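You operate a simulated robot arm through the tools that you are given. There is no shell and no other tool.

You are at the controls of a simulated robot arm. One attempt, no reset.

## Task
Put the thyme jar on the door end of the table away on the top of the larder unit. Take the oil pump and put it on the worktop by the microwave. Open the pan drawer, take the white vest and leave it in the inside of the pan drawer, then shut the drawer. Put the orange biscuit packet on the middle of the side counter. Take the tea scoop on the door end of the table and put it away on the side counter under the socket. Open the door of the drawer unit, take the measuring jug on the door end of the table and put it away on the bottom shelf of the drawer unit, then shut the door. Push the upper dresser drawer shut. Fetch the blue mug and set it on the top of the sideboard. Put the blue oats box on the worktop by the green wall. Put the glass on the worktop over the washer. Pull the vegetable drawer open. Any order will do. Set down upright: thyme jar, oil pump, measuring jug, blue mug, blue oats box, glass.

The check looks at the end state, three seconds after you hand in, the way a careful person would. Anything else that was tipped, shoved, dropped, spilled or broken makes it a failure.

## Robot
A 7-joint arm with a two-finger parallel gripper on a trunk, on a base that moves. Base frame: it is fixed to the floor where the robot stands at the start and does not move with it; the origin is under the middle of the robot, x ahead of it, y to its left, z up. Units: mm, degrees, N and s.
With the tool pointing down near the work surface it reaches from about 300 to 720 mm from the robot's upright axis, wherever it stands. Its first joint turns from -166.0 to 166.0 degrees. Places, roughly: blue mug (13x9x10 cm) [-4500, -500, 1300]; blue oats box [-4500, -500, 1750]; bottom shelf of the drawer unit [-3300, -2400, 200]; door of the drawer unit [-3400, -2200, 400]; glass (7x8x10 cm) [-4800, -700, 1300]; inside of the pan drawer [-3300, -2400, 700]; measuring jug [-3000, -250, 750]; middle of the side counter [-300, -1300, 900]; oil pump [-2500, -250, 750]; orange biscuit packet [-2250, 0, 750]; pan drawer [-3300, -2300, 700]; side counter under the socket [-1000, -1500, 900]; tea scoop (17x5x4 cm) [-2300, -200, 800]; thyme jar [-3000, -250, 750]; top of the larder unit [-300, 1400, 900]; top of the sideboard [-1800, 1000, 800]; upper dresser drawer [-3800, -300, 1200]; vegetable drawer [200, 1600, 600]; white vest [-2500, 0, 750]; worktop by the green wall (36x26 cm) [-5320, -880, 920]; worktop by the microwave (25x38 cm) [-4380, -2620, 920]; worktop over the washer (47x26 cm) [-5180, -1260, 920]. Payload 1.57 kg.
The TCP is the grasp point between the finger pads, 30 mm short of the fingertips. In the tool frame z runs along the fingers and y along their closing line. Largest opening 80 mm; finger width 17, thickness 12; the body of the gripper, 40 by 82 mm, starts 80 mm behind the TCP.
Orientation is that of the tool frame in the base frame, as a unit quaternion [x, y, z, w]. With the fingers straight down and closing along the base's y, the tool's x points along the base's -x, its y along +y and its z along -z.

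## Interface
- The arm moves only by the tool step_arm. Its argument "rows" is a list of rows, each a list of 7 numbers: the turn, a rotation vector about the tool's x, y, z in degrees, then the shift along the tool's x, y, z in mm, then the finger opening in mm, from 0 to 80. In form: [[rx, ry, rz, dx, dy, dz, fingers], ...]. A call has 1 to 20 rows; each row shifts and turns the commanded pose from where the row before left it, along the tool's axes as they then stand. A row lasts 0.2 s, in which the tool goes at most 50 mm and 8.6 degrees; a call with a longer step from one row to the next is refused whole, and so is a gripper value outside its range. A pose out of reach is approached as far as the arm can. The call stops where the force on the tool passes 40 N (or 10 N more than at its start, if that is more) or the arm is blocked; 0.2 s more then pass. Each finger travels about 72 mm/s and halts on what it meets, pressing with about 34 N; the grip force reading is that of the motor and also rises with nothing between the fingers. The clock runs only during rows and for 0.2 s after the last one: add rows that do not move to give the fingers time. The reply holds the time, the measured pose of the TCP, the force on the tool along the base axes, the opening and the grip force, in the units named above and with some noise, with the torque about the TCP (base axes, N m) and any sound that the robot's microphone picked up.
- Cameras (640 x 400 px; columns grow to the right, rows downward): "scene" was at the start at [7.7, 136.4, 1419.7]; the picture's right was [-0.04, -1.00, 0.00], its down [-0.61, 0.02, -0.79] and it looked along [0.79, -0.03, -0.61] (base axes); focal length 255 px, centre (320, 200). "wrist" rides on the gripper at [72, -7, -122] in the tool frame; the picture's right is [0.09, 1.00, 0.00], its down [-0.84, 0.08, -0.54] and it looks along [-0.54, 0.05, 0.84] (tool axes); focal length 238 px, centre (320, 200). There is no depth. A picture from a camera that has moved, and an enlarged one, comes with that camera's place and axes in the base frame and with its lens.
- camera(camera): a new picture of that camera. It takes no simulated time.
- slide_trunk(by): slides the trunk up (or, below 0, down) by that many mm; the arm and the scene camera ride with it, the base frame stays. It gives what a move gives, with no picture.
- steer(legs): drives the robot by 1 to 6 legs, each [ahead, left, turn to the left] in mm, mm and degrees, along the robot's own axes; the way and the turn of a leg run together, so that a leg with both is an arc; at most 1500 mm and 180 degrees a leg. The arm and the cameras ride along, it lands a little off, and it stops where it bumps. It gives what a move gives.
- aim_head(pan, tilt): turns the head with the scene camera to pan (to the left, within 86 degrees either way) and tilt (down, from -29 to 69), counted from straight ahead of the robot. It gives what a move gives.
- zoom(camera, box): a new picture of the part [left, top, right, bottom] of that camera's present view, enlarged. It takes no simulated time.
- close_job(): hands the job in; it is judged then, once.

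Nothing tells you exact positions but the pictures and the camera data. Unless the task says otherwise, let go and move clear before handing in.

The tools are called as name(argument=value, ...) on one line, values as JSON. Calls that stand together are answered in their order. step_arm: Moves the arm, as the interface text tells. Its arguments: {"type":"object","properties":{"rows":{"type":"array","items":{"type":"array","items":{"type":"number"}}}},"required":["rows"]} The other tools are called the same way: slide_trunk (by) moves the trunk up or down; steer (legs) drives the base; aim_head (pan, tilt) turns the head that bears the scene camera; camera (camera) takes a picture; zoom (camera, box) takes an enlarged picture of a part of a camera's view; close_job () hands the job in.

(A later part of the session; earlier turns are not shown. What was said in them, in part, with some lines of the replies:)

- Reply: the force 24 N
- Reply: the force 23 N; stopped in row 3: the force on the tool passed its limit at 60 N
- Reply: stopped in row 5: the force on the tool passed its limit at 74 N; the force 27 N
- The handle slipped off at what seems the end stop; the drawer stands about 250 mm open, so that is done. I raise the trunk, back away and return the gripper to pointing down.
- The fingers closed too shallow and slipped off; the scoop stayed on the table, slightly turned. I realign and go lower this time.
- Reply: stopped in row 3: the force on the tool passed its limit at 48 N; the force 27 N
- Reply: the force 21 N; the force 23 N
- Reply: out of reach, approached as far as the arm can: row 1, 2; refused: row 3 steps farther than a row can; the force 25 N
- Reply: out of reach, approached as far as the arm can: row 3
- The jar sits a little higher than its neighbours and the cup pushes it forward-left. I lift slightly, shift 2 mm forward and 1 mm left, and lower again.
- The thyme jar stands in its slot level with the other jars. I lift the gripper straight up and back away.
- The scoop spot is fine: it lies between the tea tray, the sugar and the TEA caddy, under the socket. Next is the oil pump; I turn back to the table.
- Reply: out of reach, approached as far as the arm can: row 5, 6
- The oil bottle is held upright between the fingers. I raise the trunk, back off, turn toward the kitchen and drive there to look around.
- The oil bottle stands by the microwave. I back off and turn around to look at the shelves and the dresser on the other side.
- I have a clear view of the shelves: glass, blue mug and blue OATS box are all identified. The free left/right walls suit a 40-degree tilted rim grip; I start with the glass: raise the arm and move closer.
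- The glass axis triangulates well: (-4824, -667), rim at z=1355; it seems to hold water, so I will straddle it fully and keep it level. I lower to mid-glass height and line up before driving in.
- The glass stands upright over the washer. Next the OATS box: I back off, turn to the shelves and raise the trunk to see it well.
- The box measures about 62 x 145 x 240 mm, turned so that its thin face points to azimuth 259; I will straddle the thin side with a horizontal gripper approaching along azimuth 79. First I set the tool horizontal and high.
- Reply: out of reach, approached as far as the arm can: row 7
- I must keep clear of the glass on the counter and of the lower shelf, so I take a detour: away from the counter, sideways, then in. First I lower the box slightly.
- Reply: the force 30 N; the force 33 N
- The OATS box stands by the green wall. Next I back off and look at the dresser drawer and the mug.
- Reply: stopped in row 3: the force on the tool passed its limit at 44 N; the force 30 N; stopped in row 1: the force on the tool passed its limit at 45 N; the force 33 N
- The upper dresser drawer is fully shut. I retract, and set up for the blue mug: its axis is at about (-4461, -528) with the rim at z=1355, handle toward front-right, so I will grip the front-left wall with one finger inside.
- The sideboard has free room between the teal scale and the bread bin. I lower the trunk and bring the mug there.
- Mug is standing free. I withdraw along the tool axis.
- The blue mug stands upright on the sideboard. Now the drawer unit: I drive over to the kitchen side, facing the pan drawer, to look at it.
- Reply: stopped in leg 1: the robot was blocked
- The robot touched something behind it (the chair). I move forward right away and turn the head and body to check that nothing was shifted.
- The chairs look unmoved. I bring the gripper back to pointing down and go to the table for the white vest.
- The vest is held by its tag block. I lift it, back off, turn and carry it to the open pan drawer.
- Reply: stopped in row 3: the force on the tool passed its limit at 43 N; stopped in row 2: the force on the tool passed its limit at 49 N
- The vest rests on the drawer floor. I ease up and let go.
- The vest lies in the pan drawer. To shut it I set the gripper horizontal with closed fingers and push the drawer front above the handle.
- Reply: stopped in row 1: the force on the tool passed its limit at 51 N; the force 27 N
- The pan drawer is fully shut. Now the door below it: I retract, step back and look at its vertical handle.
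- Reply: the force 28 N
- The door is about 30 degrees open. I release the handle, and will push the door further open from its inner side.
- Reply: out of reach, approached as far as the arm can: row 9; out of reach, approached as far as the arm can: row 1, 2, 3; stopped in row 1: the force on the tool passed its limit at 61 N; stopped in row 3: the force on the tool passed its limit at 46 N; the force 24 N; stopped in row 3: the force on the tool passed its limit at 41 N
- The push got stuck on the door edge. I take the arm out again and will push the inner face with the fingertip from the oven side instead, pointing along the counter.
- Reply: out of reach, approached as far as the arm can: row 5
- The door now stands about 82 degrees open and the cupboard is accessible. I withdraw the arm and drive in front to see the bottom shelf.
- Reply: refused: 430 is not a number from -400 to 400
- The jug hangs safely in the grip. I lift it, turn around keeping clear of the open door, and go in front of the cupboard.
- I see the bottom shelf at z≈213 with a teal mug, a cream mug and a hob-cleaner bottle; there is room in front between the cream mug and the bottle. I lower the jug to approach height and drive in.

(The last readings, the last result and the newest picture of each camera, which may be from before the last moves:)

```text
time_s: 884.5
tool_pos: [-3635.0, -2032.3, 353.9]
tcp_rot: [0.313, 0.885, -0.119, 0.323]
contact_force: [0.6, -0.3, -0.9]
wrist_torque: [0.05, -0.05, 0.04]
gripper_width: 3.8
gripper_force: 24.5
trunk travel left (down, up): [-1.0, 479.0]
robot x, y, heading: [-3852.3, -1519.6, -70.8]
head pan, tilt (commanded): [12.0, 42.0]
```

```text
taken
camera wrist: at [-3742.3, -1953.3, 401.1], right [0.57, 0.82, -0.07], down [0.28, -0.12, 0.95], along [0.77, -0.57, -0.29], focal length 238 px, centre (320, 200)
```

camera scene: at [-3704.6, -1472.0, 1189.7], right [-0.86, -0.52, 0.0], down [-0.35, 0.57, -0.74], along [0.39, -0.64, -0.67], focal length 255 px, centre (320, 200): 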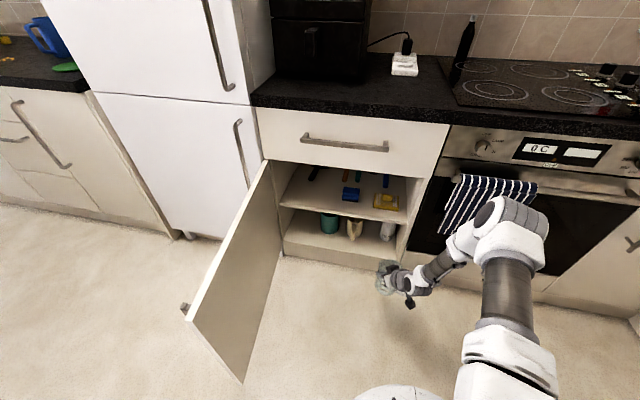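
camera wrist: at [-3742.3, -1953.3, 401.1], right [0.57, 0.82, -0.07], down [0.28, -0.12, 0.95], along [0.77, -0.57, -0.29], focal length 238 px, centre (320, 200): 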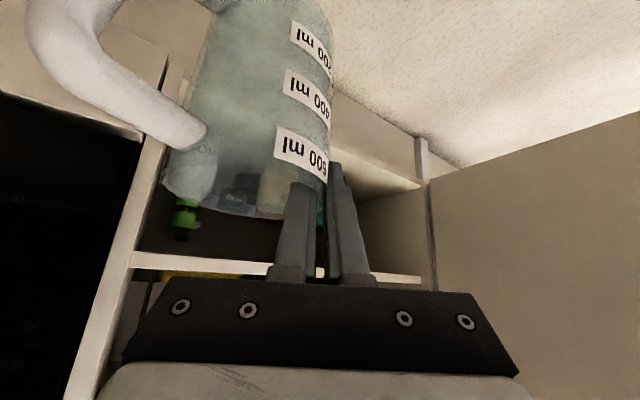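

zoom(camera="wrist", box=[120, 60, 440, 300])

zoom(camera="scene", box=[250, 140, 450, 300])

```text
1.67 times, centred on (280, 180) of wrist
camera zoom: at [-3742.3, -1953.3, 401.1], right [0.57, 0.82, -0.07], down [0.28, -0.12, 0.95], along [0.77, -0.57, -0.29], focal length 397 px, centre (387, 233)
```

zoom: 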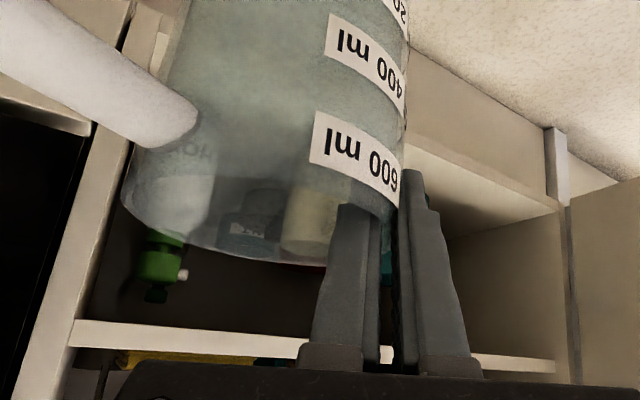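

```text
2.50 times, centred on (350, 220) of scene
camera zoom: at [-3704.6, -1472.0, 1189.7], right [-0.86, -0.52, 0.0], down [-0.35, 0.57, -0.74], along [0.39, -0.64, -0.67], focal length 638 px, centre (245, 150)
```

zoom: 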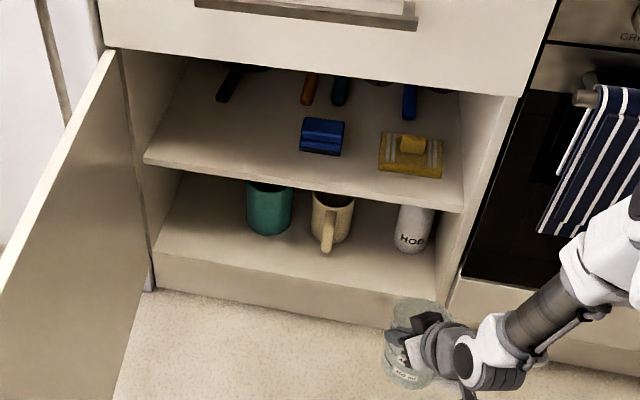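

zoom(camera="scene", box=[270, 200, 400, 280])

zoom(camera="wrist", box=[320, 80, 440, 200])

```text
4.92 times, centred on (335, 240) of scene
camera zoom: at [-3704.6, -1472.0, 1189.7], right [-0.86, -0.52, 0.0], down [-0.35, 0.57, -0.74], along [0.39, -0.64, -0.67], focal length 1257 px, centre (246, 3)
```

zoom: 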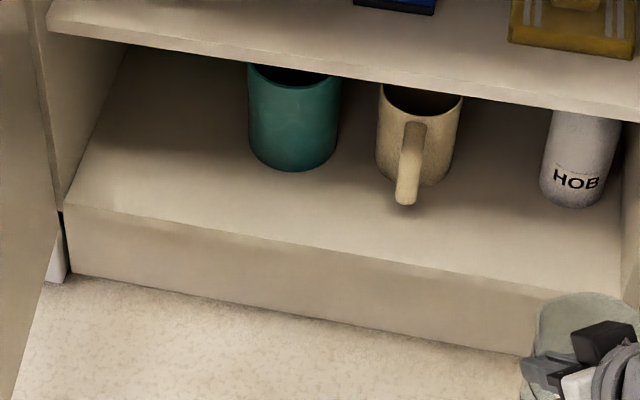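

```text
3.33 times, centred on (380, 140) of wrist
camera zoom: at [-3742.3, -1953.3, 401.1], right [0.57, 0.82, -0.07], down [0.28, -0.12, 0.95], along [0.77, -0.57, -0.29], focal length 794 px, centre (120, 400)
```

zoom: 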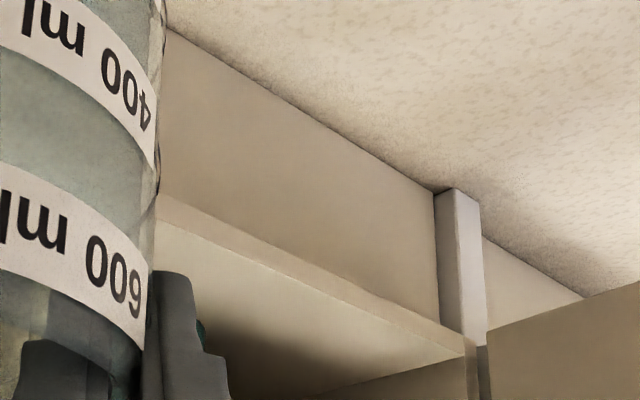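

My first estimate of the shelf was off: the plinth shows the bottom shelf edge at v≈-985 and z≈130, with the middle shelf at z≈395. I lower the jug further and drive on.

step_arm(rows=[[0, 0, 0, 20.7, 0, 24.4, 0], [0, 0, 0, 20.7, 0, 24.4, 0], [0, 0, 0, 0, 0, 0, 0]])

steer(legs=[[170, 0, 0]])

camera(camera="wrist")

camera(camera="scene")

```text
time_s: 885.3
tool_pos: [-3636.1, -2035.1, 288.8]
tcp_rot: [0.313, 0.885, -0.119, 0.323]
contact_force: [0.1, 0.2, -2.1]
wrist_torque: [0.04, -0.05, 0.01]
gripper_width: 3.6
gripper_force: 24.4
trunk travel left (down, up): [-1.0, 479.0]
robot x, y, heading: [-3852.8, -1523.1, -71.0]
head pan, tilt (commanded): [12.0, 42.0]
```

```text
time_s: 887.0
tool_pos: [-3578.7, -2193.8, 289.3]
tcp_rot: [0.313, 0.885, -0.12, 0.323]
contact_force: [-0.3, 0.1, -0.8]
wrist_torque: [0.04, -0.03, -0.01]
gripper_width: 3.5
gripper_force: 24.4
trunk travel left (down, up): [-1.0, 479.0]
robot x, y, heading: [-3801.1, -1681.2, -70.7]
head pan, tilt (commanded): [12.0, 42.0]
```

```text
taken
camera wrist: at [-3687.3, -2114.9, 336.2], right [0.57, 0.82, -0.07], down [0.28, -0.12, 0.95], along [0.77, -0.57, -0.29], focal length 238 px, centre (320, 200)
```

wrist: 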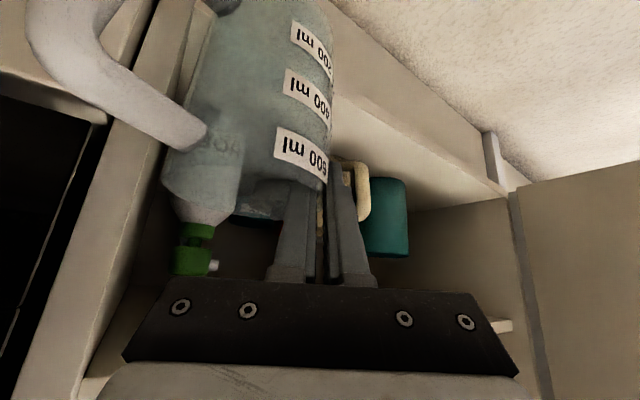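

```text
taken
camera scene: at [-3648.8, -1632.1, 1189.7], right [-0.86, -0.52, 0.0], down [-0.35, 0.57, -0.74], along [0.39, -0.64, -0.67], focal length 255 px, centre (320, 200)
```

scene: 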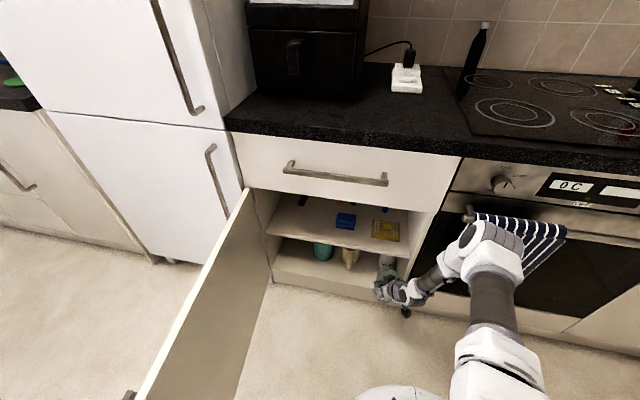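

step_arm(rows=[[0, 0, 0, -13.5, 28.3, 11.1, 0], [0, 0, 0, -13.5, 28.3, 11.1, 0], [0, 0, 0, 0, 0, 0, 0]])

camera(camera="wrist")

zoom(camera="scene", box=[260, 180, 460, 330])

```text
time_s: 887.8
tool_pos: [-3516.7, -2174.3, 288.9]
tcp_rot: [0.313, 0.885, -0.119, 0.323]
contact_force: [-0.3, -0.8, -1.8]
wrist_torque: [0.06, -0.02, 0.01]
gripper_width: 3.7
gripper_force: 25.0
trunk travel left (down, up): [-1.0, 479.0]
robot x, y, heading: [-3796.8, -1681.5, -70.8]
head pan, tilt (commanded): [12.0, 42.0]
```

```text
taken
camera wrist: at [-3623.0, -2094.9, 335.9], right [0.57, 0.82, -0.07], down [0.28, -0.11, 0.95], along [0.77, -0.57, -0.29], focal length 238 px, centre (320, 200)
```

wrist: 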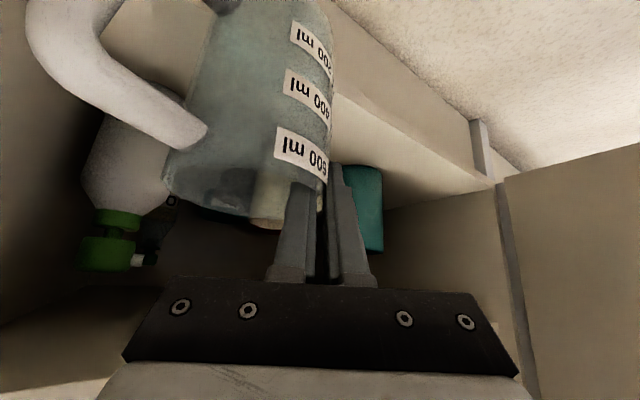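

```text
2.67 times, centred on (360, 255) of scene
camera zoom: at [-3648.8, -1632.1, 1189.7], right [-0.86, -0.52, 0.0], down [-0.35, 0.57, -0.74], along [0.39, -0.64, -0.67], focal length 681 px, centre (213, 53)
```

zoom: 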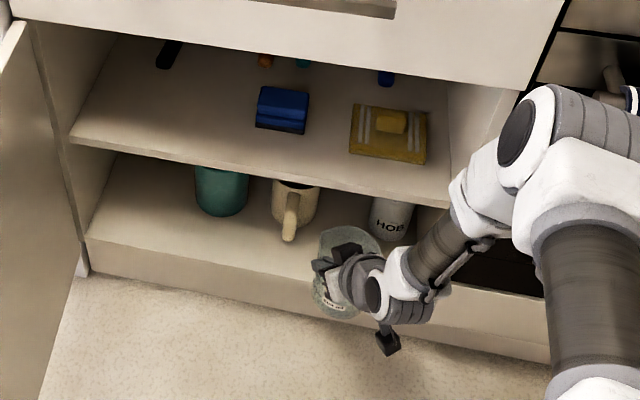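

step_arm(rows=[[0, 0, 0, -20.4, -16.7, 17.6, 0], [0, 0, 0, -20.4, -16.7, 17.6, 0], [0, 0, 0, 0, 0, 0, 0]])

camera(camera="wrist")

zoom(camera="scene", box=[260, 180, 460, 330])

```text
time_s: 888.6
tool_pos: [-3496.1, -2234.7, 289.3]
tcp_rot: [0.312, 0.885, -0.119, 0.323]
contact_force: [-1.1, -0.1, -1.8]
wrist_torque: [0.07, -0.08, 0.01]
gripper_width: 3.6
gripper_force: 24.8
trunk travel left (down, up): [-1.0, 479.0]
robot x, y, heading: [-3798.6, -1680.7, -70.6]
head pan, tilt (commanded): [12.0, 42.0]
```

```text
taken
camera wrist: at [-3602.7, -2155.5, 335.8], right [0.57, 0.82, -0.07], down [0.28, -0.11, 0.95], along [0.77, -0.57, -0.29], focal length 238 px, centre (320, 200)
```

wrist: 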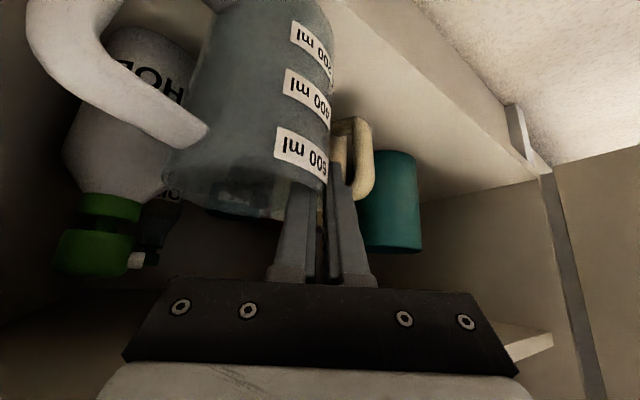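

```text
2.67 times, centred on (360, 255) of scene
camera zoom: at [-3648.8, -1632.1, 1189.7], right [-0.86, -0.52, 0.0], down [-0.35, 0.57, -0.74], along [0.39, -0.64, -0.67], focal length 681 px, centre (213, 53)
```

zoom: 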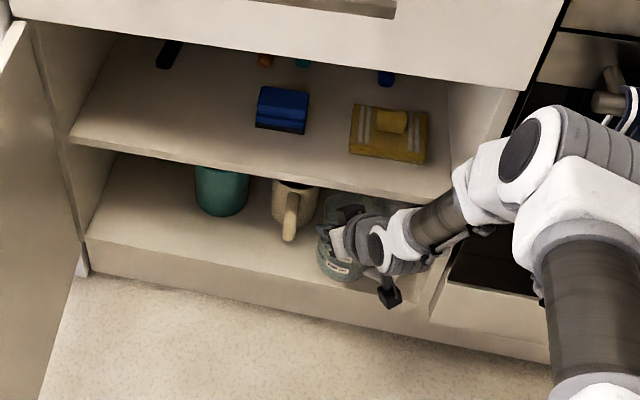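

step_arm(rows=[[0, 0, 0, -18, -14.8, 15.5, 0], [0, 0, 0, 0, 0, 0, 0]])

step_arm(rows=[[0, 0, 0, 9.7, 0, 11.4, 0], [0, 0, 0, 6.5, 0, 7.6, 0], [0, 0, 0, 0, 0, 0, 0]])

camera(camera="wrist")

zoom(camera="scene", box=[260, 180, 460, 330])

```text
time_s: 889.0
tool_pos: [-3487.4, -2251.6, 285.6]
tcp_rot: [0.313, 0.886, -0.115, 0.321]
contact_force: [-4.8, 7.7, 8.0]
wrist_torque: [-0.92, -0.58, -0.23]
gripper_width: 3.6
gripper_force: 24.0
trunk travel left (down, up): [-1.0, 479.0]
robot x, y, heading: [-3799.3, -1682.3, -70.8]
head pan, tilt (commanded): [12.0, 42.0]
stopped in row 2: the force on the tool passed its limit at 58 N (the readings are from after the stop); the commanded pose is now the measured one
```

```text
time_s: 889.4
tool_pos: [-3485.0, -2254.1, 284.9]
tcp_rot: [0.31, 0.885, -0.118, 0.326]
contact_force: [-8.8, 15.4, 19.4]
wrist_torque: [-1.3, -0.22, -0.51]
gripper_width: 4.0
gripper_force: 24.4
trunk travel left (down, up): [-1.0, 479.0]
robot x, y, heading: [-3798.6, -1680.1, -70.8]
head pan, tilt (commanded): [12.0, 42.0]
stopped in row 1: the force on the tool passed its limit at 64 N (the readings are from after the stop); the commanded pose is now the measured one
```

```text
taken
camera wrist: at [-3593.7, -2175.2, 329.8], right [0.57, 0.82, -0.07], down [0.27, -0.11, 0.95], along [0.78, -0.56, -0.29], focal length 238 px, centre (320, 200)
```

wrist: 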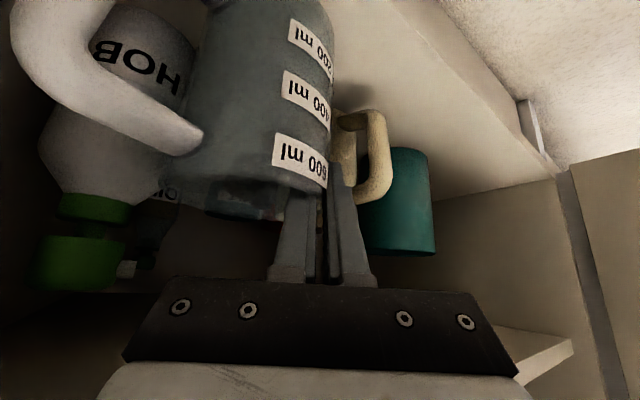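

```text
2.67 times, centred on (360, 255) of scene
camera zoom: at [-3649.8, -1630.1, 1189.9], right [-0.86, -0.52, 0.0], down [-0.35, 0.57, -0.74], along [0.39, -0.64, -0.67], focal length 681 px, centre (213, 53)
```

zoom: 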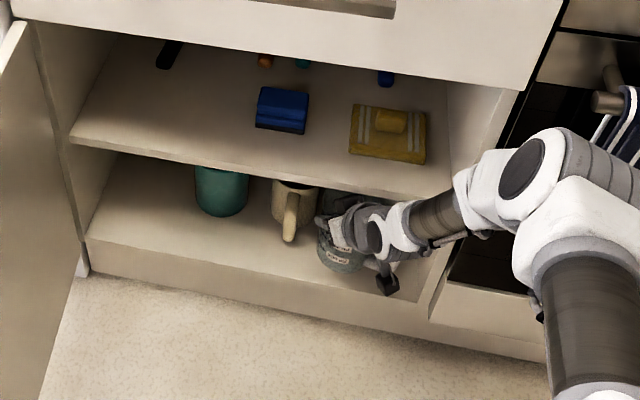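

step_arm(rows=[[0, 0, 0, 1, 2.1, -4.5, 0], [0, 0, 0, 0, 0, 0, 0]])

zoom(camera="wrist", box=[0, 0, 460, 300])

```text
time_s: 890.0
tool_pos: [-3487.9, -2250.3, 283.8]
tcp_rot: [0.311, 0.886, -0.115, 0.324]
contact_force: [0.6, 0.2, 0.0]
wrist_torque: [-0.08, -0.1, 0.01]
gripper_width: 4.1
gripper_force: 24.2
trunk travel left (down, up): [-1.0, 479.0]
robot x, y, heading: [-3801.8, -1682.1, -70.6]
head pan, tilt (commanded): [12.0, 42.0]
```

```text
1.33 times, centred on (230, 150) of wrist
camera zoom: at [-3595.3, -2171.3, 330.5], right [0.57, 0.82, -0.06], down [0.28, -0.12, 0.95], along [0.77, -0.56, -0.29], focal length 318 px, centre (440, 267)
```

zoom: 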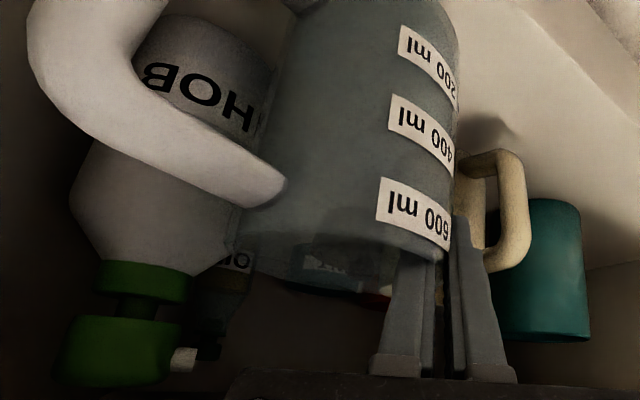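

step_arm(rows=[[0, 0, 0, -2.6, 0, -3.1, 0], [0, 0, 0, 6.4, 5.3, -5.5, 0], [0, 0, 0, 0, 0, 0, 0]])

step_arm(rows=[[0, 0, 0, 1.3, 0, 1.5, 0], [0, 0, 0, 1.3, 0, 1.5, 0], [0, 0, 0, 0, 0, 0, 0]])

step_arm(rows=[[0, 0, 0, 1, 0, 1.2, 0], [0, 0, 0, 1, 0, 1.2, 0], [0, 0, 0, 0, 0, 0, 0]])

```text
time_s: 890.8
tool_pos: [-3491.0, -2239.6, 287.8]
tcp_rot: [0.311, 0.886, -0.116, 0.324]
contact_force: [-0.1, -0.6, -1.1]
wrist_torque: [0.02, -0.06, 0.05]
gripper_width: 3.9
gripper_force: 24.1
trunk travel left (down, up): [-1.0, 479.0]
robot x, y, heading: [-3798.1, -1684.7, -70.5]
head pan, tilt (commanded): [12.0, 42.0]
```

```text
time_s: 891.6
tool_pos: [-3491.7, -2239.6, 283.0]
tcp_rot: [0.311, 0.886, -0.116, 0.324]
contact_force: [-0.1, 0.3, -0.7]
wrist_torque: [0.04, -0.06, -0.01]
gripper_width: 3.7
gripper_force: 24.4
trunk travel left (down, up): [-1.0, 479.0]
robot x, y, heading: [-3798.3, -1681.0, -71.1]
head pan, tilt (commanded): [12.0, 42.0]
```

```text
time_s: 892.4
tool_pos: [-3489.4, -2241.8, 283.9]
tcp_rot: [0.31, 0.886, -0.117, 0.326]
contact_force: [-3.5, 4.3, 17.9]
wrist_torque: [0.38, 0.65, -0.13]
gripper_width: 3.7
gripper_force: 24.7
trunk travel left (down, up): [-1.0, 479.0]
robot x, y, heading: [-3799.4, -1679.5, -70.7]
head pan, tilt (commanded): [12.0, 42.0]
```

The jug touches the bottom shelf (z≈165). I ease off and release it.

step_arm(rows=[[0, 0, 0, -1, 0, -1.2, 0], [0, 0, 0, 0, 0, 0, 8], [0, 0, 0, 0, 0, 0, 16], [0, 0, 0, 0, 0, 0, 24], [0, 0, 0, 0, 0, 0, 24]])

zoom(camera="wrist", box=[0, 0, 460, 300])

```text
time_s: 893.6
tool_pos: [-3489.7, -2240.2, 283.1]
tcp_rot: [0.311, 0.886, -0.116, 0.324]
contact_force: [-0.4, 0.1, -0.3]
wrist_torque: [0.0, 0.02, -0.02]
gripper_width: 24.0
gripper_force: 0.0
trunk travel left (down, up): [-1.0, 479.0]
robot x, y, heading: [-3799.5, -1682.6, -70.9]
head pan, tilt (commanded): [12.0, 42.0]
```

```text
1.33 times, centred on (230, 150) of wrist
camera zoom: at [-3598.4, -2161.3, 329.6], right [0.57, 0.82, -0.06], down [0.28, -0.12, 0.95], along [0.77, -0.56, -0.29], focal length 318 px, centre (440, 267)
```

zoom: 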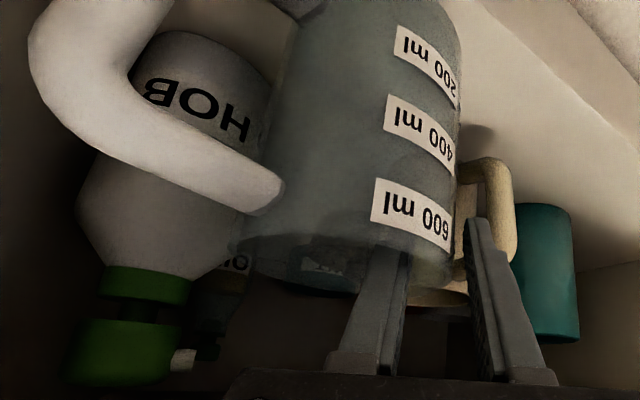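

step_arm(rows=[[0, 0, 0, 0, 0, -10, 24], [0, 0, 0, 0, 0, -20, 24], [0, 0, 0, 0, 0, -20, 24], [0, 0, 0, 29, 23.7, -25, 24], [0, 0, 0, 29, 23.7, -25, 24], [0, 0, 0, 29, 23.7, -25, 24], [0, 0, 0, 29, 23.7, -25, 24], [0, 0, 0, 0, 0, 0, 24]])

steer(legs=[[-250, 0, 0]])

camera(camera="scene")

zoom(camera="scene", box=[230, 120, 430, 280])

```text
time_s: 895.4
tool_pos: [-3575.4, -2047.5, 319.9]
tcp_rot: [0.312, 0.886, -0.116, 0.324]
contact_force: [-0.1, -1.0, 0.0]
wrist_torque: [0.01, 0.0, -0.03]
gripper_width: 23.8
gripper_force: 0.0
trunk travel left (down, up): [-1.0, 479.0]
robot x, y, heading: [-3800.3, -1682.7, -70.8]
head pan, tilt (commanded): [12.0, 42.0]
```

```text
time_s: 897.6
tool_pos: [-3656.6, -1816.2, 320.0]
tcp_rot: [0.31, 0.886, -0.116, 0.325]
contact_force: [-0.3, 0.2, 1.0]
wrist_torque: [-0.01, 0.02, 0.01]
gripper_width: 24.1
gripper_force: 0.1
trunk travel left (down, up): [-1.0, 479.0]
robot x, y, heading: [-3879.6, -1451.7, -70.8]
head pan, tilt (commanded): [12.0, 42.0]
```

```text
taken
camera scene: at [-3729.7, -1400.6, 1189.7], right [-0.85, -0.52, 0.0], down [-0.35, 0.57, -0.74], along [0.39, -0.64, -0.67], focal length 255 px, centre (320, 200)
```

scene: 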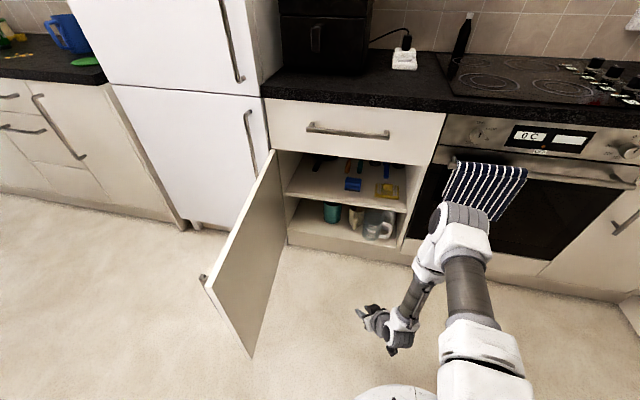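

```text
2.50 times, centred on (330, 200) of scene
camera zoom: at [-3729.7, -1400.6, 1189.7], right [-0.85, -0.52, 0.0], down [-0.35, 0.57, -0.74], along [0.39, -0.64, -0.67], focal length 638 px, centre (295, 200)
```

zoom: 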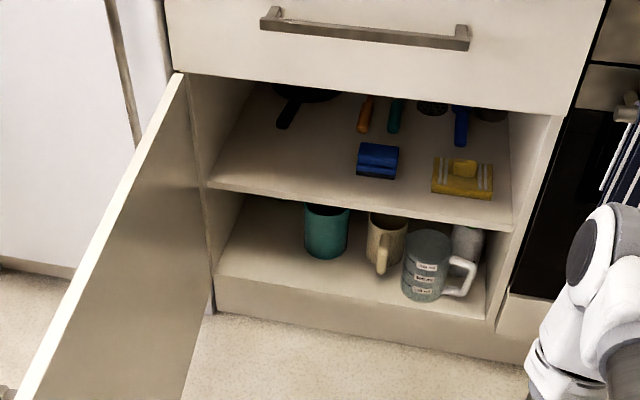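

The jug stands upright on the bottom shelf. To shut the door I go around its open edge, raise the arm over it, and set the tool horizontal pointing at the cupboard.

steer(legs=[[-165, 0, 0]])

slide_trunk(by=400)

step_arm(rows=[[0, 0, 0, -29, 0, -34, 0], [0, 0, 0, -29, 0, -34, 0], [0, -8.3, 0, 0, 0, 0, 0], [0, -8.3, 0, 0, 0, 0, 0], [0, -8.3, 0, 0, 0, 0, 0], [0, -8.3, 0, 0, 0, 0, 0], [0, -8.3, 0, 0, 0, 0, 0], [0, -8.0, 0, 0, 0, 0, 0], [7.5, 0, 0, 0, 0, 0, 0], [7.5, 0, 0, 0, 0, 0, 0], [7.5, 0, 0, 0, 0, 0, 0], [7.5, 0, 0, 0, 0, 0, 0], [0, 0, 0, 0, 0, 0, 0]])

camera(camera="scene")

```text
time_s: 899.3
tool_pos: [-3710.3, -1662.7, 319.9]
tcp_rot: [0.31, 0.886, -0.115, 0.325]
contact_force: [-1.2, -0.3, 0.3]
wrist_torque: [0.0, 0.03, 0.02]
gripper_width: 23.9
gripper_force: 0.1
trunk travel left (down, up): [-1.0, 479.0]
robot x, y, heading: [-3934.2, -1298.5, -70.8]
head pan, tilt (commanded): [12.0, 42.0]
```

```text
time_s: 903.1
tool_pos: [-3709.5, -1664.0, 719.9]
tcp_rot: [0.31, 0.886, -0.115, 0.325]
contact_force: [0.3, -0.2, -0.2]
wrist_torque: [0.0, 0.02, 0.03]
gripper_width: 24.0
gripper_force: 0.1
trunk travel left (down, up): [-401.0, 79.0]
robot x, y, heading: [-3935.0, -1298.0, -70.7]
head pan, tilt (commanded): [12.0, 42.0]
```

```text
time_s: 905.9
tool_pos: [-3709.1, -1666.1, 811.2]
tcp_rot: [0.398, 0.584, -0.402, 0.582]
contact_force: [0.3, 0.0, -0.6]
wrist_torque: [-0.02, -0.01, -0.03]
gripper_width: 0.0
gripper_force: 21.9
trunk travel left (down, up): [-401.0, 79.0]
robot x, y, heading: [-3934.2, -1295.2, -70.7]
head pan, tilt (commanded): [12.0, 42.0]
```

```text
taken
camera scene: at [-3783.5, -1247.0, 1589.7], right [-0.85, -0.52, 0.0], down [-0.35, 0.57, -0.74], along [0.39, -0.63, -0.67], focal length 255 px, centre (320, 200)
```

scene: 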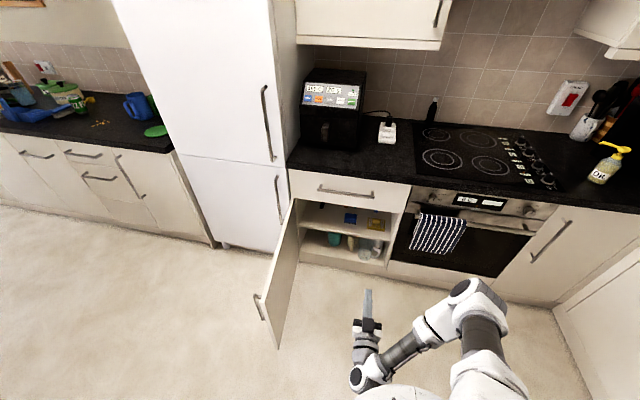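

steer(legs=[[0, 395, 0]])

aim_head(pan=0, tilt=50)

camera(camera="scene")

camera(camera="wrist")

```text
time_s: 909.5
tool_pos: [-3328.8, -1531.1, 809.7]
tcp_rot: [0.397, 0.584, -0.402, 0.583]
contact_force: [-0.2, 0.3, -0.2]
wrist_torque: [-0.01, -0.01, 0.02]
gripper_width: 0.2
gripper_force: 21.4
trunk travel left (down, up): [-401.0, 79.0]
robot x, y, heading: [-3553.9, -1164.2, -70.6]
head pan, tilt (commanded): [12.0, 42.0]
```

```text
time_s: 910.2
tool_pos: [-3329.5, -1532.1, 810.8]
tcp_rot: [0.397, 0.584, -0.401, 0.583]
contact_force: [-0.3, -0.8, -0.7]
wrist_torque: [-0.01, 0.0, 0.01]
gripper_width: 0.0
gripper_force: 21.3
trunk travel left (down, up): [-401.0, 79.0]
robot x, y, heading: [-3550.0, -1162.7, -70.5]
head pan, tilt (commanded): [0.0, 50.0]
```

```text
taken
camera scene: at [-3422.0, -1114.9, 1578.5], right [-0.94, -0.33, 0.0], down [-0.25, 0.72, -0.64], along [0.21, -0.61, -0.77], focal length 255 px, centre (320, 200)
```

scene: 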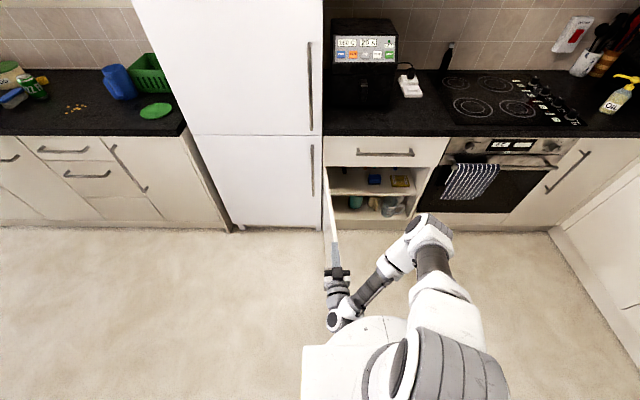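

```text
taken
camera wrist: at [-3379.9, -1421.5, 738.4], right [0.93, 0.36, -0.1], down [-0.12, 0.54, 0.83], along [0.35, -0.76, 0.54], focal length 238 px, centre (320, 200)
```

wrist: 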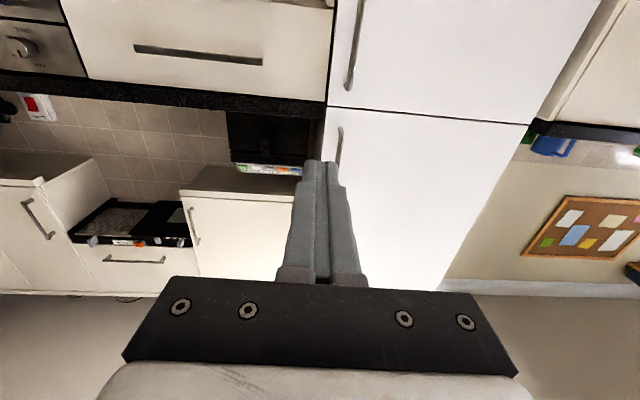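

steer(legs=[[0, 85, 0]])

slide_trunk(by=-290)

camera(camera="scene")

camera(camera="wrist")

```text
time_s: 911.5
tool_pos: [-3250.1, -1503.9, 810.6]
tcp_rot: [0.397, 0.584, -0.401, 0.583]
contact_force: [-0.3, 0.3, -0.1]
wrist_torque: [0.0, -0.02, 0.02]
gripper_width: 0.1
gripper_force: 21.4
trunk travel left (down, up): [-401.0, 79.0]
robot x, y, heading: [-3473.6, -1140.0, -70.6]
head pan, tilt (commanded): [0.0, 50.0]
```

```text
time_s: 914.5
tool_pos: [-3247.6, -1510.7, 525.8]
tcp_rot: [0.396, 0.578, -0.406, 0.587]
contact_force: [-0.2, -0.6, 0.2]
wrist_torque: [0.01, 0.02, 0.0]
gripper_width: 0.0
gripper_force: 21.2
trunk travel left (down, up): [-111.0, 369.0]
robot x, y, heading: [-3473.8, -1138.0, -70.5]
head pan, tilt (commanded): [0.0, 50.0]
```

```text
taken
camera scene: at [-3341.7, -1088.1, 1288.3], right [-0.94, -0.33, 0.0], down [-0.25, 0.72, -0.64], along [0.21, -0.61, -0.77], focal length 255 px, centre (320, 200)
```

scene: 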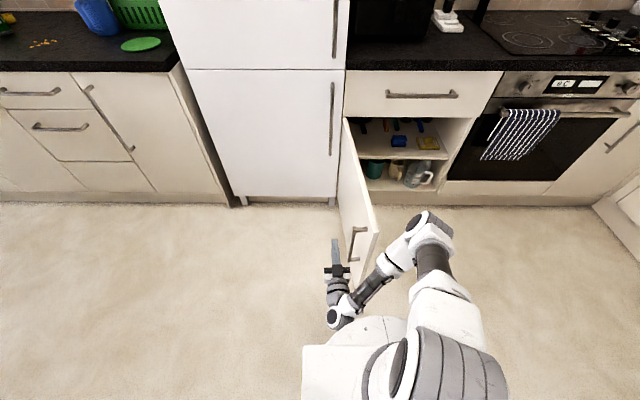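

```text
taken
camera wrist: at [-3296.7, -1401.5, 451.6], right [0.93, 0.35, -0.1], down [-0.12, 0.55, 0.83], along [0.35, -0.76, 0.56], focal length 238 px, centre (320, 200)
```

wrist: 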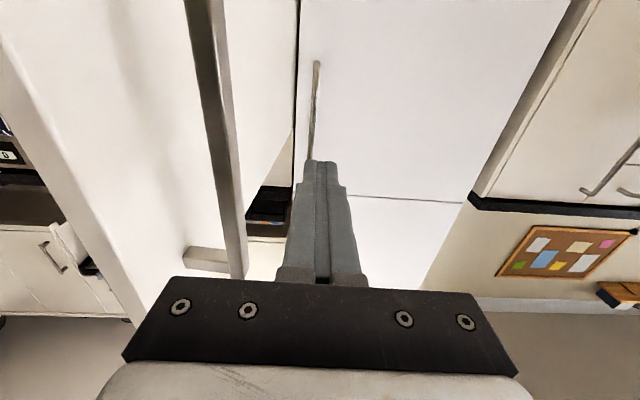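

step_arm(rows=[[0, 0, 0, 0, 0, 35, 0], [0, 0, 0, 0, 0, 35, 0], [0, 0, 0, 0, 0, 35, 0], [0, 0, 0, 0, 0, 35, 0], [0, 0, 0, 0, 0, 0, 0]])

steer(legs=[[0, -100, 0]])

camera(camera="scene")

```text
time_s: 915.7
tool_pos: [-3200.7, -1632.4, 519.9]
tcp_rot: [0.397, 0.584, -0.402, 0.583]
contact_force: [0.3, 0.7, 0.6]
wrist_torque: [0.05, 0.02, 0.0]
gripper_width: 0.0
gripper_force: 21.3
trunk travel left (down, up): [-111.0, 369.0]
robot x, y, heading: [-3477.6, -1137.2, -70.4]
head pan, tilt (commanded): [0.0, 50.0]
```

```text
time_s: 917.1
tool_pos: [-3292.8, -1665.4, 518.6]
tcp_rot: [0.397, 0.584, -0.402, 0.583]
contact_force: [-0.9, -0.7, -0.4]
wrist_torque: [0.01, -0.01, -0.01]
gripper_width: 0.3
gripper_force: 21.7
trunk travel left (down, up): [-111.0, 369.0]
robot x, y, heading: [-3566.4, -1165.1, -70.7]
head pan, tilt (commanded): [0.0, 50.0]
```

```text
taken
camera scene: at [-3434.5, -1119.3, 1288.4], right [-0.94, -0.33, 0.0], down [-0.25, 0.72, -0.64], along [0.21, -0.61, -0.77], focal length 255 px, centre (320, 200)
```

scene: 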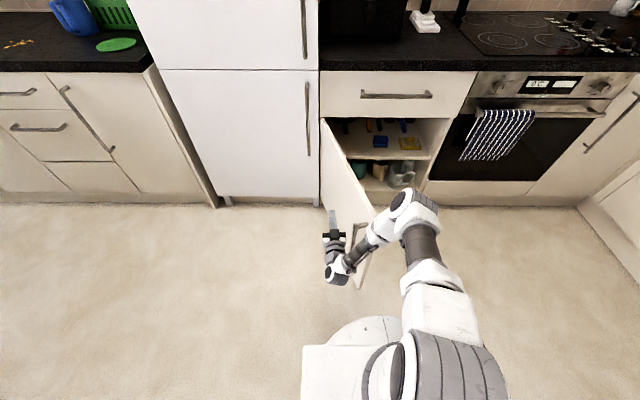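

steer(legs=[[0, -110, 0]])

steer(legs=[[0, -100, 0]])

camera(camera="scene")

camera(camera="wrist")

```text
time_s: 918.5
tool_pos: [-3394.9, -1702.2, 518.7]
tcp_rot: [0.396, 0.585, -0.401, 0.583]
contact_force: [-0.7, 0.3, -0.1]
wrist_torque: [0.0, 0.01, -0.01]
gripper_width: 0.0
gripper_force: 21.2
trunk travel left (down, up): [-111.0, 369.0]
robot x, y, heading: [-3669.2, -1204.2, -70.5]
head pan, tilt (commanded): [0.0, 50.0]
```

```text
time_s: 920.0
tool_pos: [-3490.8, -1736.5, 518.1]
tcp_rot: [0.397, 0.584, -0.402, 0.583]
contact_force: [0.9, -0.2, 0.3]
wrist_torque: [0.0, -0.01, 0.03]
gripper_width: 0.0
gripper_force: 21.1
trunk travel left (down, up): [-111.0, 369.0]
robot x, y, heading: [-3770.9, -1240.6, -70.6]
head pan, tilt (commanded): [0.0, 50.0]
```

```text
taken
camera scene: at [-3633.6, -1189.3, 1288.4], right [-0.94, -0.33, 0.0], down [-0.25, 0.72, -0.64], along [0.21, -0.61, -0.77], focal length 255 px, centre (320, 200)
```

scene: 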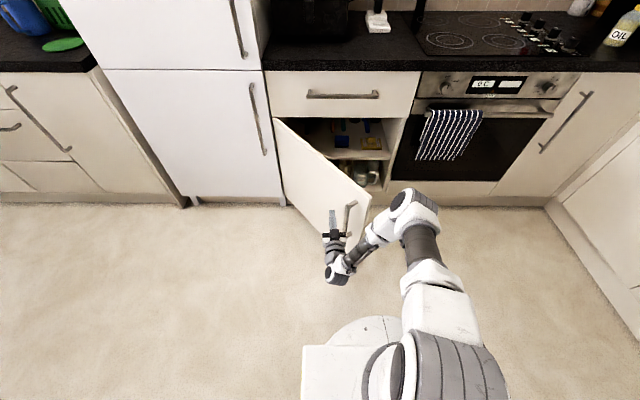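

```text
taken
camera wrist: at [-3541.8, -1625.2, 447.2], right [0.93, 0.36, -0.1], down [-0.12, 0.54, 0.83], along [0.35, -0.76, 0.54], focal length 238 px, centre (320, 200)
```

wrist: 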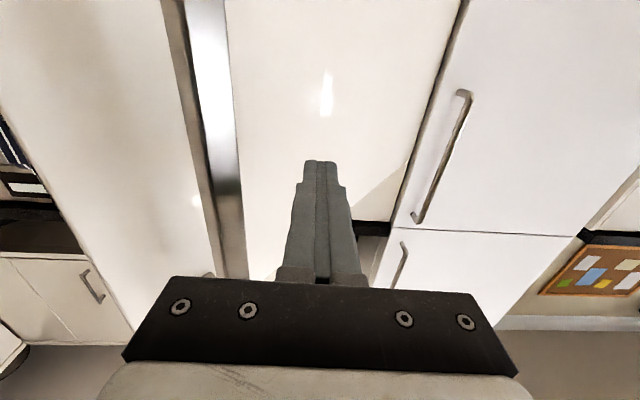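

steer(legs=[[120, 0, 0]])

steer(legs=[[100, 0, 0]])

camera(camera="scene")

camera(camera="wrist")

```text
time_s: 921.4
tool_pos: [-3454.1, -1847.5, 519.6]
tcp_rot: [0.397, 0.584, -0.402, 0.583]
contact_force: [0.1, -0.1, -0.2]
wrist_torque: [0.02, 0.02, 0.0]
gripper_width: 0.2
gripper_force: 21.0
trunk travel left (down, up): [-111.0, 369.0]
robot x, y, heading: [-3727.2, -1353.8, -70.6]
head pan, tilt (commanded): [0.0, 50.0]
```

```text
time_s: 922.7
tool_pos: [-3418.9, -1942.4, 518.9]
tcp_rot: [0.397, 0.584, -0.401, 0.583]
contact_force: [-1.1, -0.6, 0.1]
wrist_torque: [0.03, 0.02, -0.02]
gripper_width: 0.0
gripper_force: 21.2
trunk travel left (down, up): [-111.0, 369.0]
robot x, y, heading: [-3695.4, -1442.6, -70.7]
head pan, tilt (commanded): [0.0, 50.0]
```

```text
taken
camera scene: at [-3561.3, -1395.0, 1288.4], right [-0.94, -0.33, 0.0], down [-0.26, 0.72, -0.64], along [0.21, -0.61, -0.77], focal length 255 px, centre (320, 200)
```

scene: 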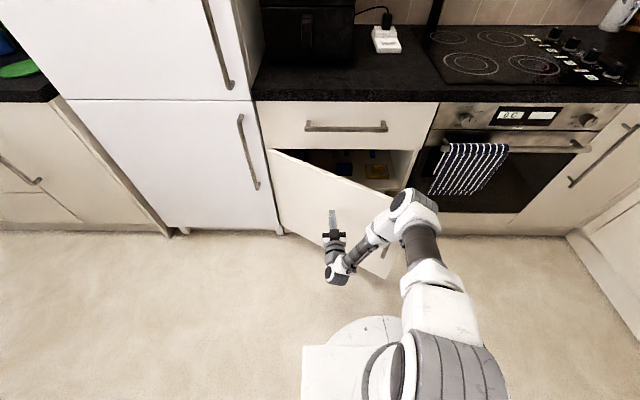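

```text
taken
camera wrist: at [-3468.9, -1830.8, 447.2], right [0.93, 0.36, -0.1], down [-0.12, 0.54, 0.83], along [0.35, -0.76, 0.54], focal length 238 px, centre (320, 200)
```

wrist: 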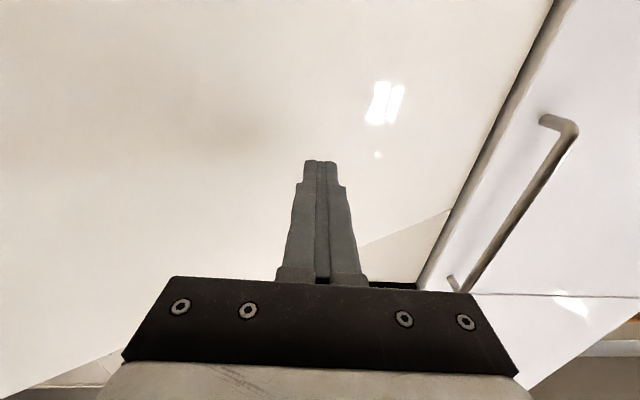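

step_arm(rows=[[0, 0, 0, 0, -5, 18, 0], [0, 0, 0, 0, -5, 18, 0], [0, 0, 0, 0, -5, 18, 0], [0, 0, 0, 0, -5, 18, 0], [0, 0, 0, 0, -5, 18, 0], [0, 0, 0, 0, -5, 18, 0], [0, 0, 0, 0, 0, 0, 0]])

step_arm(rows=[[0, 0, 0, 0, -5, 15, 0], [0, 0, 0, 0, -5, 15, 0], [0, 0, 0, 0, -5, 15, 0], [0, 0, 0, 0, -5, 12, 0], [0, 0, 0, 0, 0, 10, 0], [0, 0, 0, 0, 0, 10, 0], [0, 0, 0, 0, 0, 0, 0]])

camera(camera="scene")

```text
time_s: 924.3
tool_pos: [-3406.7, -2052.8, 522.7]
tcp_rot: [0.396, 0.585, -0.4, 0.584]
contact_force: [-0.5, 0.7, -0.2]
wrist_torque: [0.0, 0.01, 0.01]
gripper_width: 0.1
gripper_force: 21.9
trunk travel left (down, up): [-111.0, 369.0]
robot x, y, heading: [-3695.9, -1447.3, -70.4]
head pan, tilt (commanded): [0.0, 50.0]
```

```text
time_s: 925.7
tool_pos: [-3400.8, -2125.5, 519.6]
tcp_rot: [0.396, 0.584, -0.401, 0.585]
contact_force: [-8.3, 19.2, 12.5]
wrist_torque: [-0.39, -0.02, -0.2]
gripper_width: 0.2
gripper_force: 21.5
trunk travel left (down, up): [-111.0, 369.0]
robot x, y, heading: [-3695.2, -1442.4, -70.6]
head pan, tilt (commanded): [0.0, 50.0]
stopped in row 6: the force on the tool passed its limit at 60 N (the readings are from after the stop); the commanded pose is now the measured one
```

```text
taken
camera scene: at [-3562.2, -1392.9, 1288.7], right [-0.94, -0.33, 0.0], down [-0.25, 0.72, -0.64], along [0.21, -0.61, -0.77], focal length 255 px, centre (320, 200)
```

scene: 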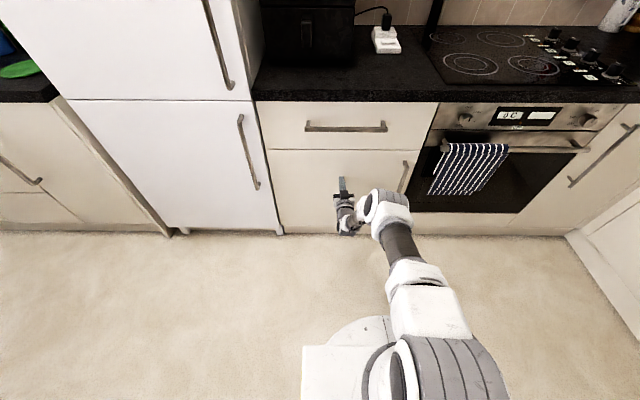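

zoom(camera="scene", box=[240, 90, 450, 250])

step_arm(rows=[[0, 0, 0, 0, 0, -25, 0], [0, 0, 0, 0, 0, -45, 0], [0, 0, 0, 0, 0, -45, 0], [0, 0, 0, 0, 0, -45, 0], [0, 0, 0, 0, 0, -45, 0], [0, 0, 0, 0, 0, -45, 0]])

camera(camera="scene")

camera(camera="wrist")

```text
2.50 times, centred on (345, 170) of scene
camera zoom: at [-3562.2, -1392.9, 1288.7], right [-0.94, -0.33, 0.0], down [-0.25, 0.72, -0.64], along [0.21, -0.61, -0.77], focal length 638 px, centre (258, 275)
```

zoom: 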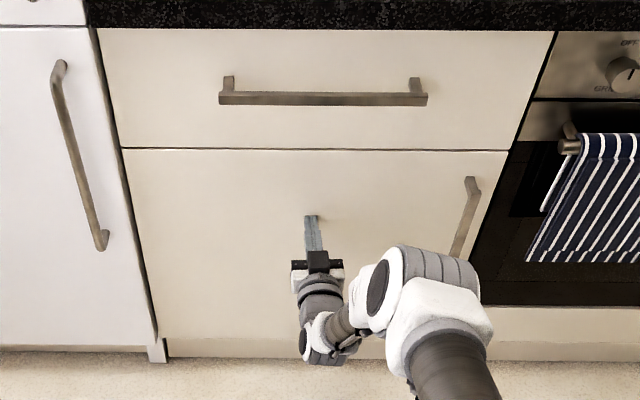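

```text
time_s: 927.1
tool_pos: [-3491.5, -1894.6, 515.4]
tcp_rot: [0.398, 0.584, -0.401, 0.583]
contact_force: [1.0, -0.2, 0.0]
wrist_torque: [-0.02, -0.02, -0.03]
gripper_width: 0.1
gripper_force: 21.7
trunk travel left (down, up): [-111.0, 369.0]
robot x, y, heading: [-3689.9, -1444.4, -70.7]
head pan, tilt (commanded): [0.0, 50.0]
```

```text
taken
camera scene: at [-3561.4, -1394.8, 1288.4], right [-0.94, -0.33, 0.0], down [-0.26, 0.72, -0.64], along [0.21, -0.61, -0.77], focal length 255 px, centre (320, 200)
```

scene: 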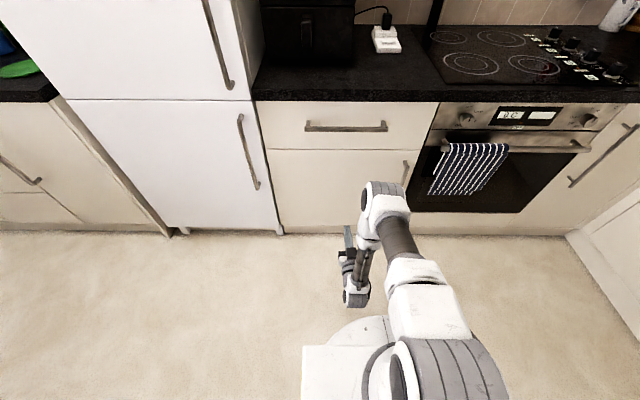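

```text
taken
camera wrist: at [-3541.4, -1783.5, 443.3], right [0.93, 0.36, -0.1], down [-0.12, 0.54, 0.84], along [0.35, -0.76, 0.54], focal length 238 px, centre (320, 200)
```

wrist: 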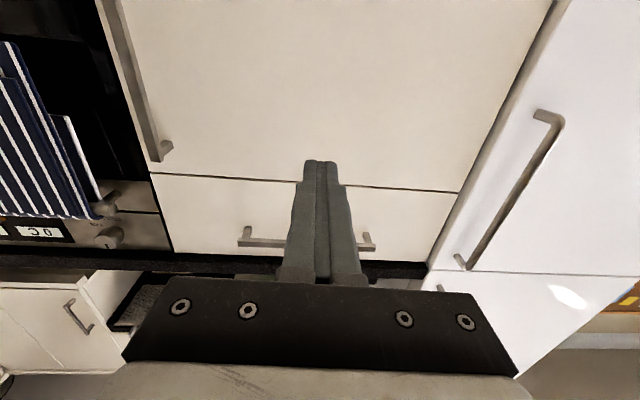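

The door is flush and shut. Before handing in I back off and drive along to double-check the earlier placements (scoop, packet, thyme jar, drawer, mug).

steer(legs=[[-130, 0, 0]])

slide_trunk(by=330)

steer(legs=[[0, 0, 90], [1450, 0, 0]])

aim_head(pan=-45, tilt=30)

camera(camera="scene")

```text
time_s: 928.6
tool_pos: [-3533.8, -1772.3, 515.1]
tcp_rot: [0.396, 0.585, -0.401, 0.583]
contact_force: [-0.6, 0.8, 0.1]
wrist_torque: [0.01, -0.01, 0.02]
gripper_width: 0.1
gripper_force: 21.1
trunk travel left (down, up): [-111.0, 369.0]
robot x, y, heading: [-3739.9, -1323.3, -70.6]
head pan, tilt (commanded): [0.0, 50.0]
```

```text
time_s: 931.8
tool_pos: [-3533.8, -1772.2, 844.6]
tcp_rot: [0.396, 0.585, -0.401, 0.583]
contact_force: [0.4, 0.3, 0.4]
wrist_torque: [-0.01, 0.0, -0.01]
gripper_width: 0.0
gripper_force: 20.8
trunk travel left (down, up): [-441.0, 39.0]
robot x, y, heading: [-3737.9, -1321.0, -70.7]
head pan, tilt (commanded): [0.0, 50.0]
```

```text
time_s: 946.6
tool_pos: [-1932.6, -603.0, 845.0]
tcp_rot: [-0.14, 0.693, 0.135, 0.695]
contact_force: [0.1, 0.0, -0.3]
wrist_torque: [-0.01, 0.01, -0.01]
gripper_width: 0.1
gripper_force: 21.2
trunk travel left (down, up): [-441.0, 39.0]
robot x, y, heading: [-2379.4, -815.9, 20.7]
head pan, tilt (commanded): [0.0, 50.0]
```

```text
time_s: 947.7
tool_pos: [-1932.0, -603.1, 845.0]
tcp_rot: [-0.14, 0.693, 0.135, 0.695]
contact_force: [0.5, 1.4, -0.5]
wrist_torque: [-0.01, -0.02, -0.01]
gripper_width: 0.0
gripper_force: 21.0
trunk travel left (down, up): [-441.0, 39.0]
robot x, y, heading: [-2380.5, -817.3, 20.5]
head pan, tilt (commanded): [-45.0, 30.0]
```

```text
taken
camera scene: at [-2419.3, -750.7, 1647.9], right [-0.41, -0.91, 0.0], down [-0.46, 0.21, -0.87], along [0.79, -0.36, -0.5], focal length 255 px, centre (320, 200)
```

scene: 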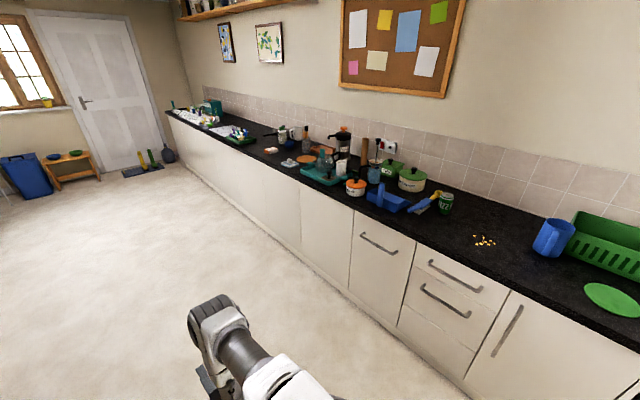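

zoom(camera="scene", box=[240, 110, 460, 230])

aim_head(pan=30, tilt=25)

camera(camera="scene")

zoom(camera="scene", box=[200, 60, 520, 240])

```text
2.91 times, centred on (350, 170) of scene
camera zoom: at [-2419.3, -750.7, 1647.9], right [-0.41, -0.91, 0.0], down [-0.46, 0.21, -0.87], along [0.79, -0.36, -0.5], focal length 743 px, centre (233, 287)
```

zoom: 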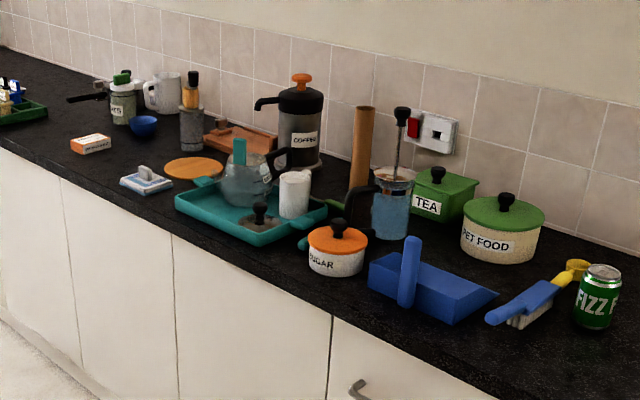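

```text
time_s: 949.2
tool_pos: [-1933.5, -603.7, 845.5]
tcp_rot: [-0.14, 0.693, 0.136, 0.694]
contact_force: [0.3, -0.6, 0.8]
wrist_torque: [-0.01, -0.01, -0.01]
gripper_width: 0.1
gripper_force: 21.5
trunk travel left (down, up): [-441.0, 39.0]
robot x, y, heading: [-2376.7, -818.8, 20.5]
head pan, tilt (commanded): [30.0, 25.0]
```

```text
taken
camera scene: at [-2443.3, -642.3, 1655.9], right [0.77, -0.63, 0.0], down [-0.27, -0.33, -0.91], along [0.57, 0.7, -0.42], focal length 255 px, centre (320, 200)
```

scene: 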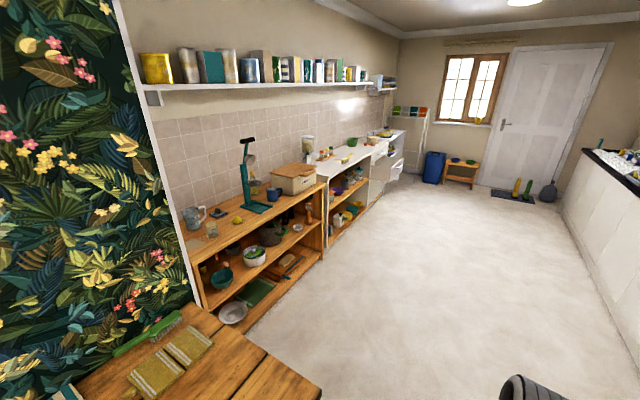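

```text
2.00 times, centred on (360, 150) of scene
camera zoom: at [-2443.3, -642.3, 1655.9], right [0.77, -0.63, 0.0], down [-0.27, -0.33, -0.91], along [0.57, 0.7, -0.42], focal length 511 px, centre (240, 300)
```

zoom: 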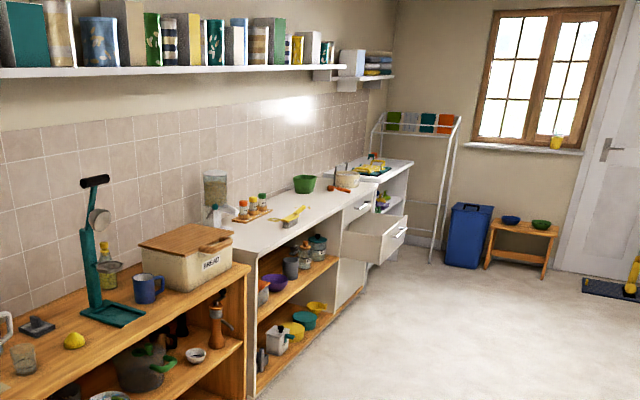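

Everything I can see from here is in place: the mug is on the sideboard, the thyme jar is in its slot, and the vegetable drawer is open. The packet and scoop are on the side counter. The gripper is free, so I hand the job in.

close_job()

```text
The job is handed in.
```

The job is handed in, and all eleven tasks were carried out. I re-checked the room-side placements before handing in. The kitchen items were last seen upright as I moved away from them.

- **Thyme jar:** upright in its labelled slot in the spice rack on top of the larder unit.
- **Oil pump:** upright on the worktop by the microwave.
- **White vest:** inside the pan drawer, which is shut.
- **Orange biscuit packet:** on the middle of the side counter.
- **Tea scoop:** on the side counter below the socket, between the tea tray and the sugar jar.
- **Measuring jug:** upright on the bottom shelf of the drawer unit, with the door shut.
- **Upper dresser drawer:** pushed fully shut.
- **Blue mug:** upright on the sideboard.
- **Blue oats box:** upright on the worktop by the green wall.
- **Glass:** upright on the worktop over the washer.
- **Vegetable drawer:** pulled open about 250 mm, to what seemed its stop.

Four things could count against the result:

- **Chair:** the base touched a chair at the table once while reversing. I stopped at once and the chair did not look moved.
- **Tray:** a finger seems to have pressed lightly against the teal tray's handle when I let go of the scoop.
- **Hob cleaner:** the jug met resistance on the bottom shelf as I put it in, perhaps from the hob-cleaner bottle behind it. The bottle was still upright afterwards.
- **Scoop spot:** the scoop lies about 15 cm from the rough position you gave, because the tea tray occupies that exact point.
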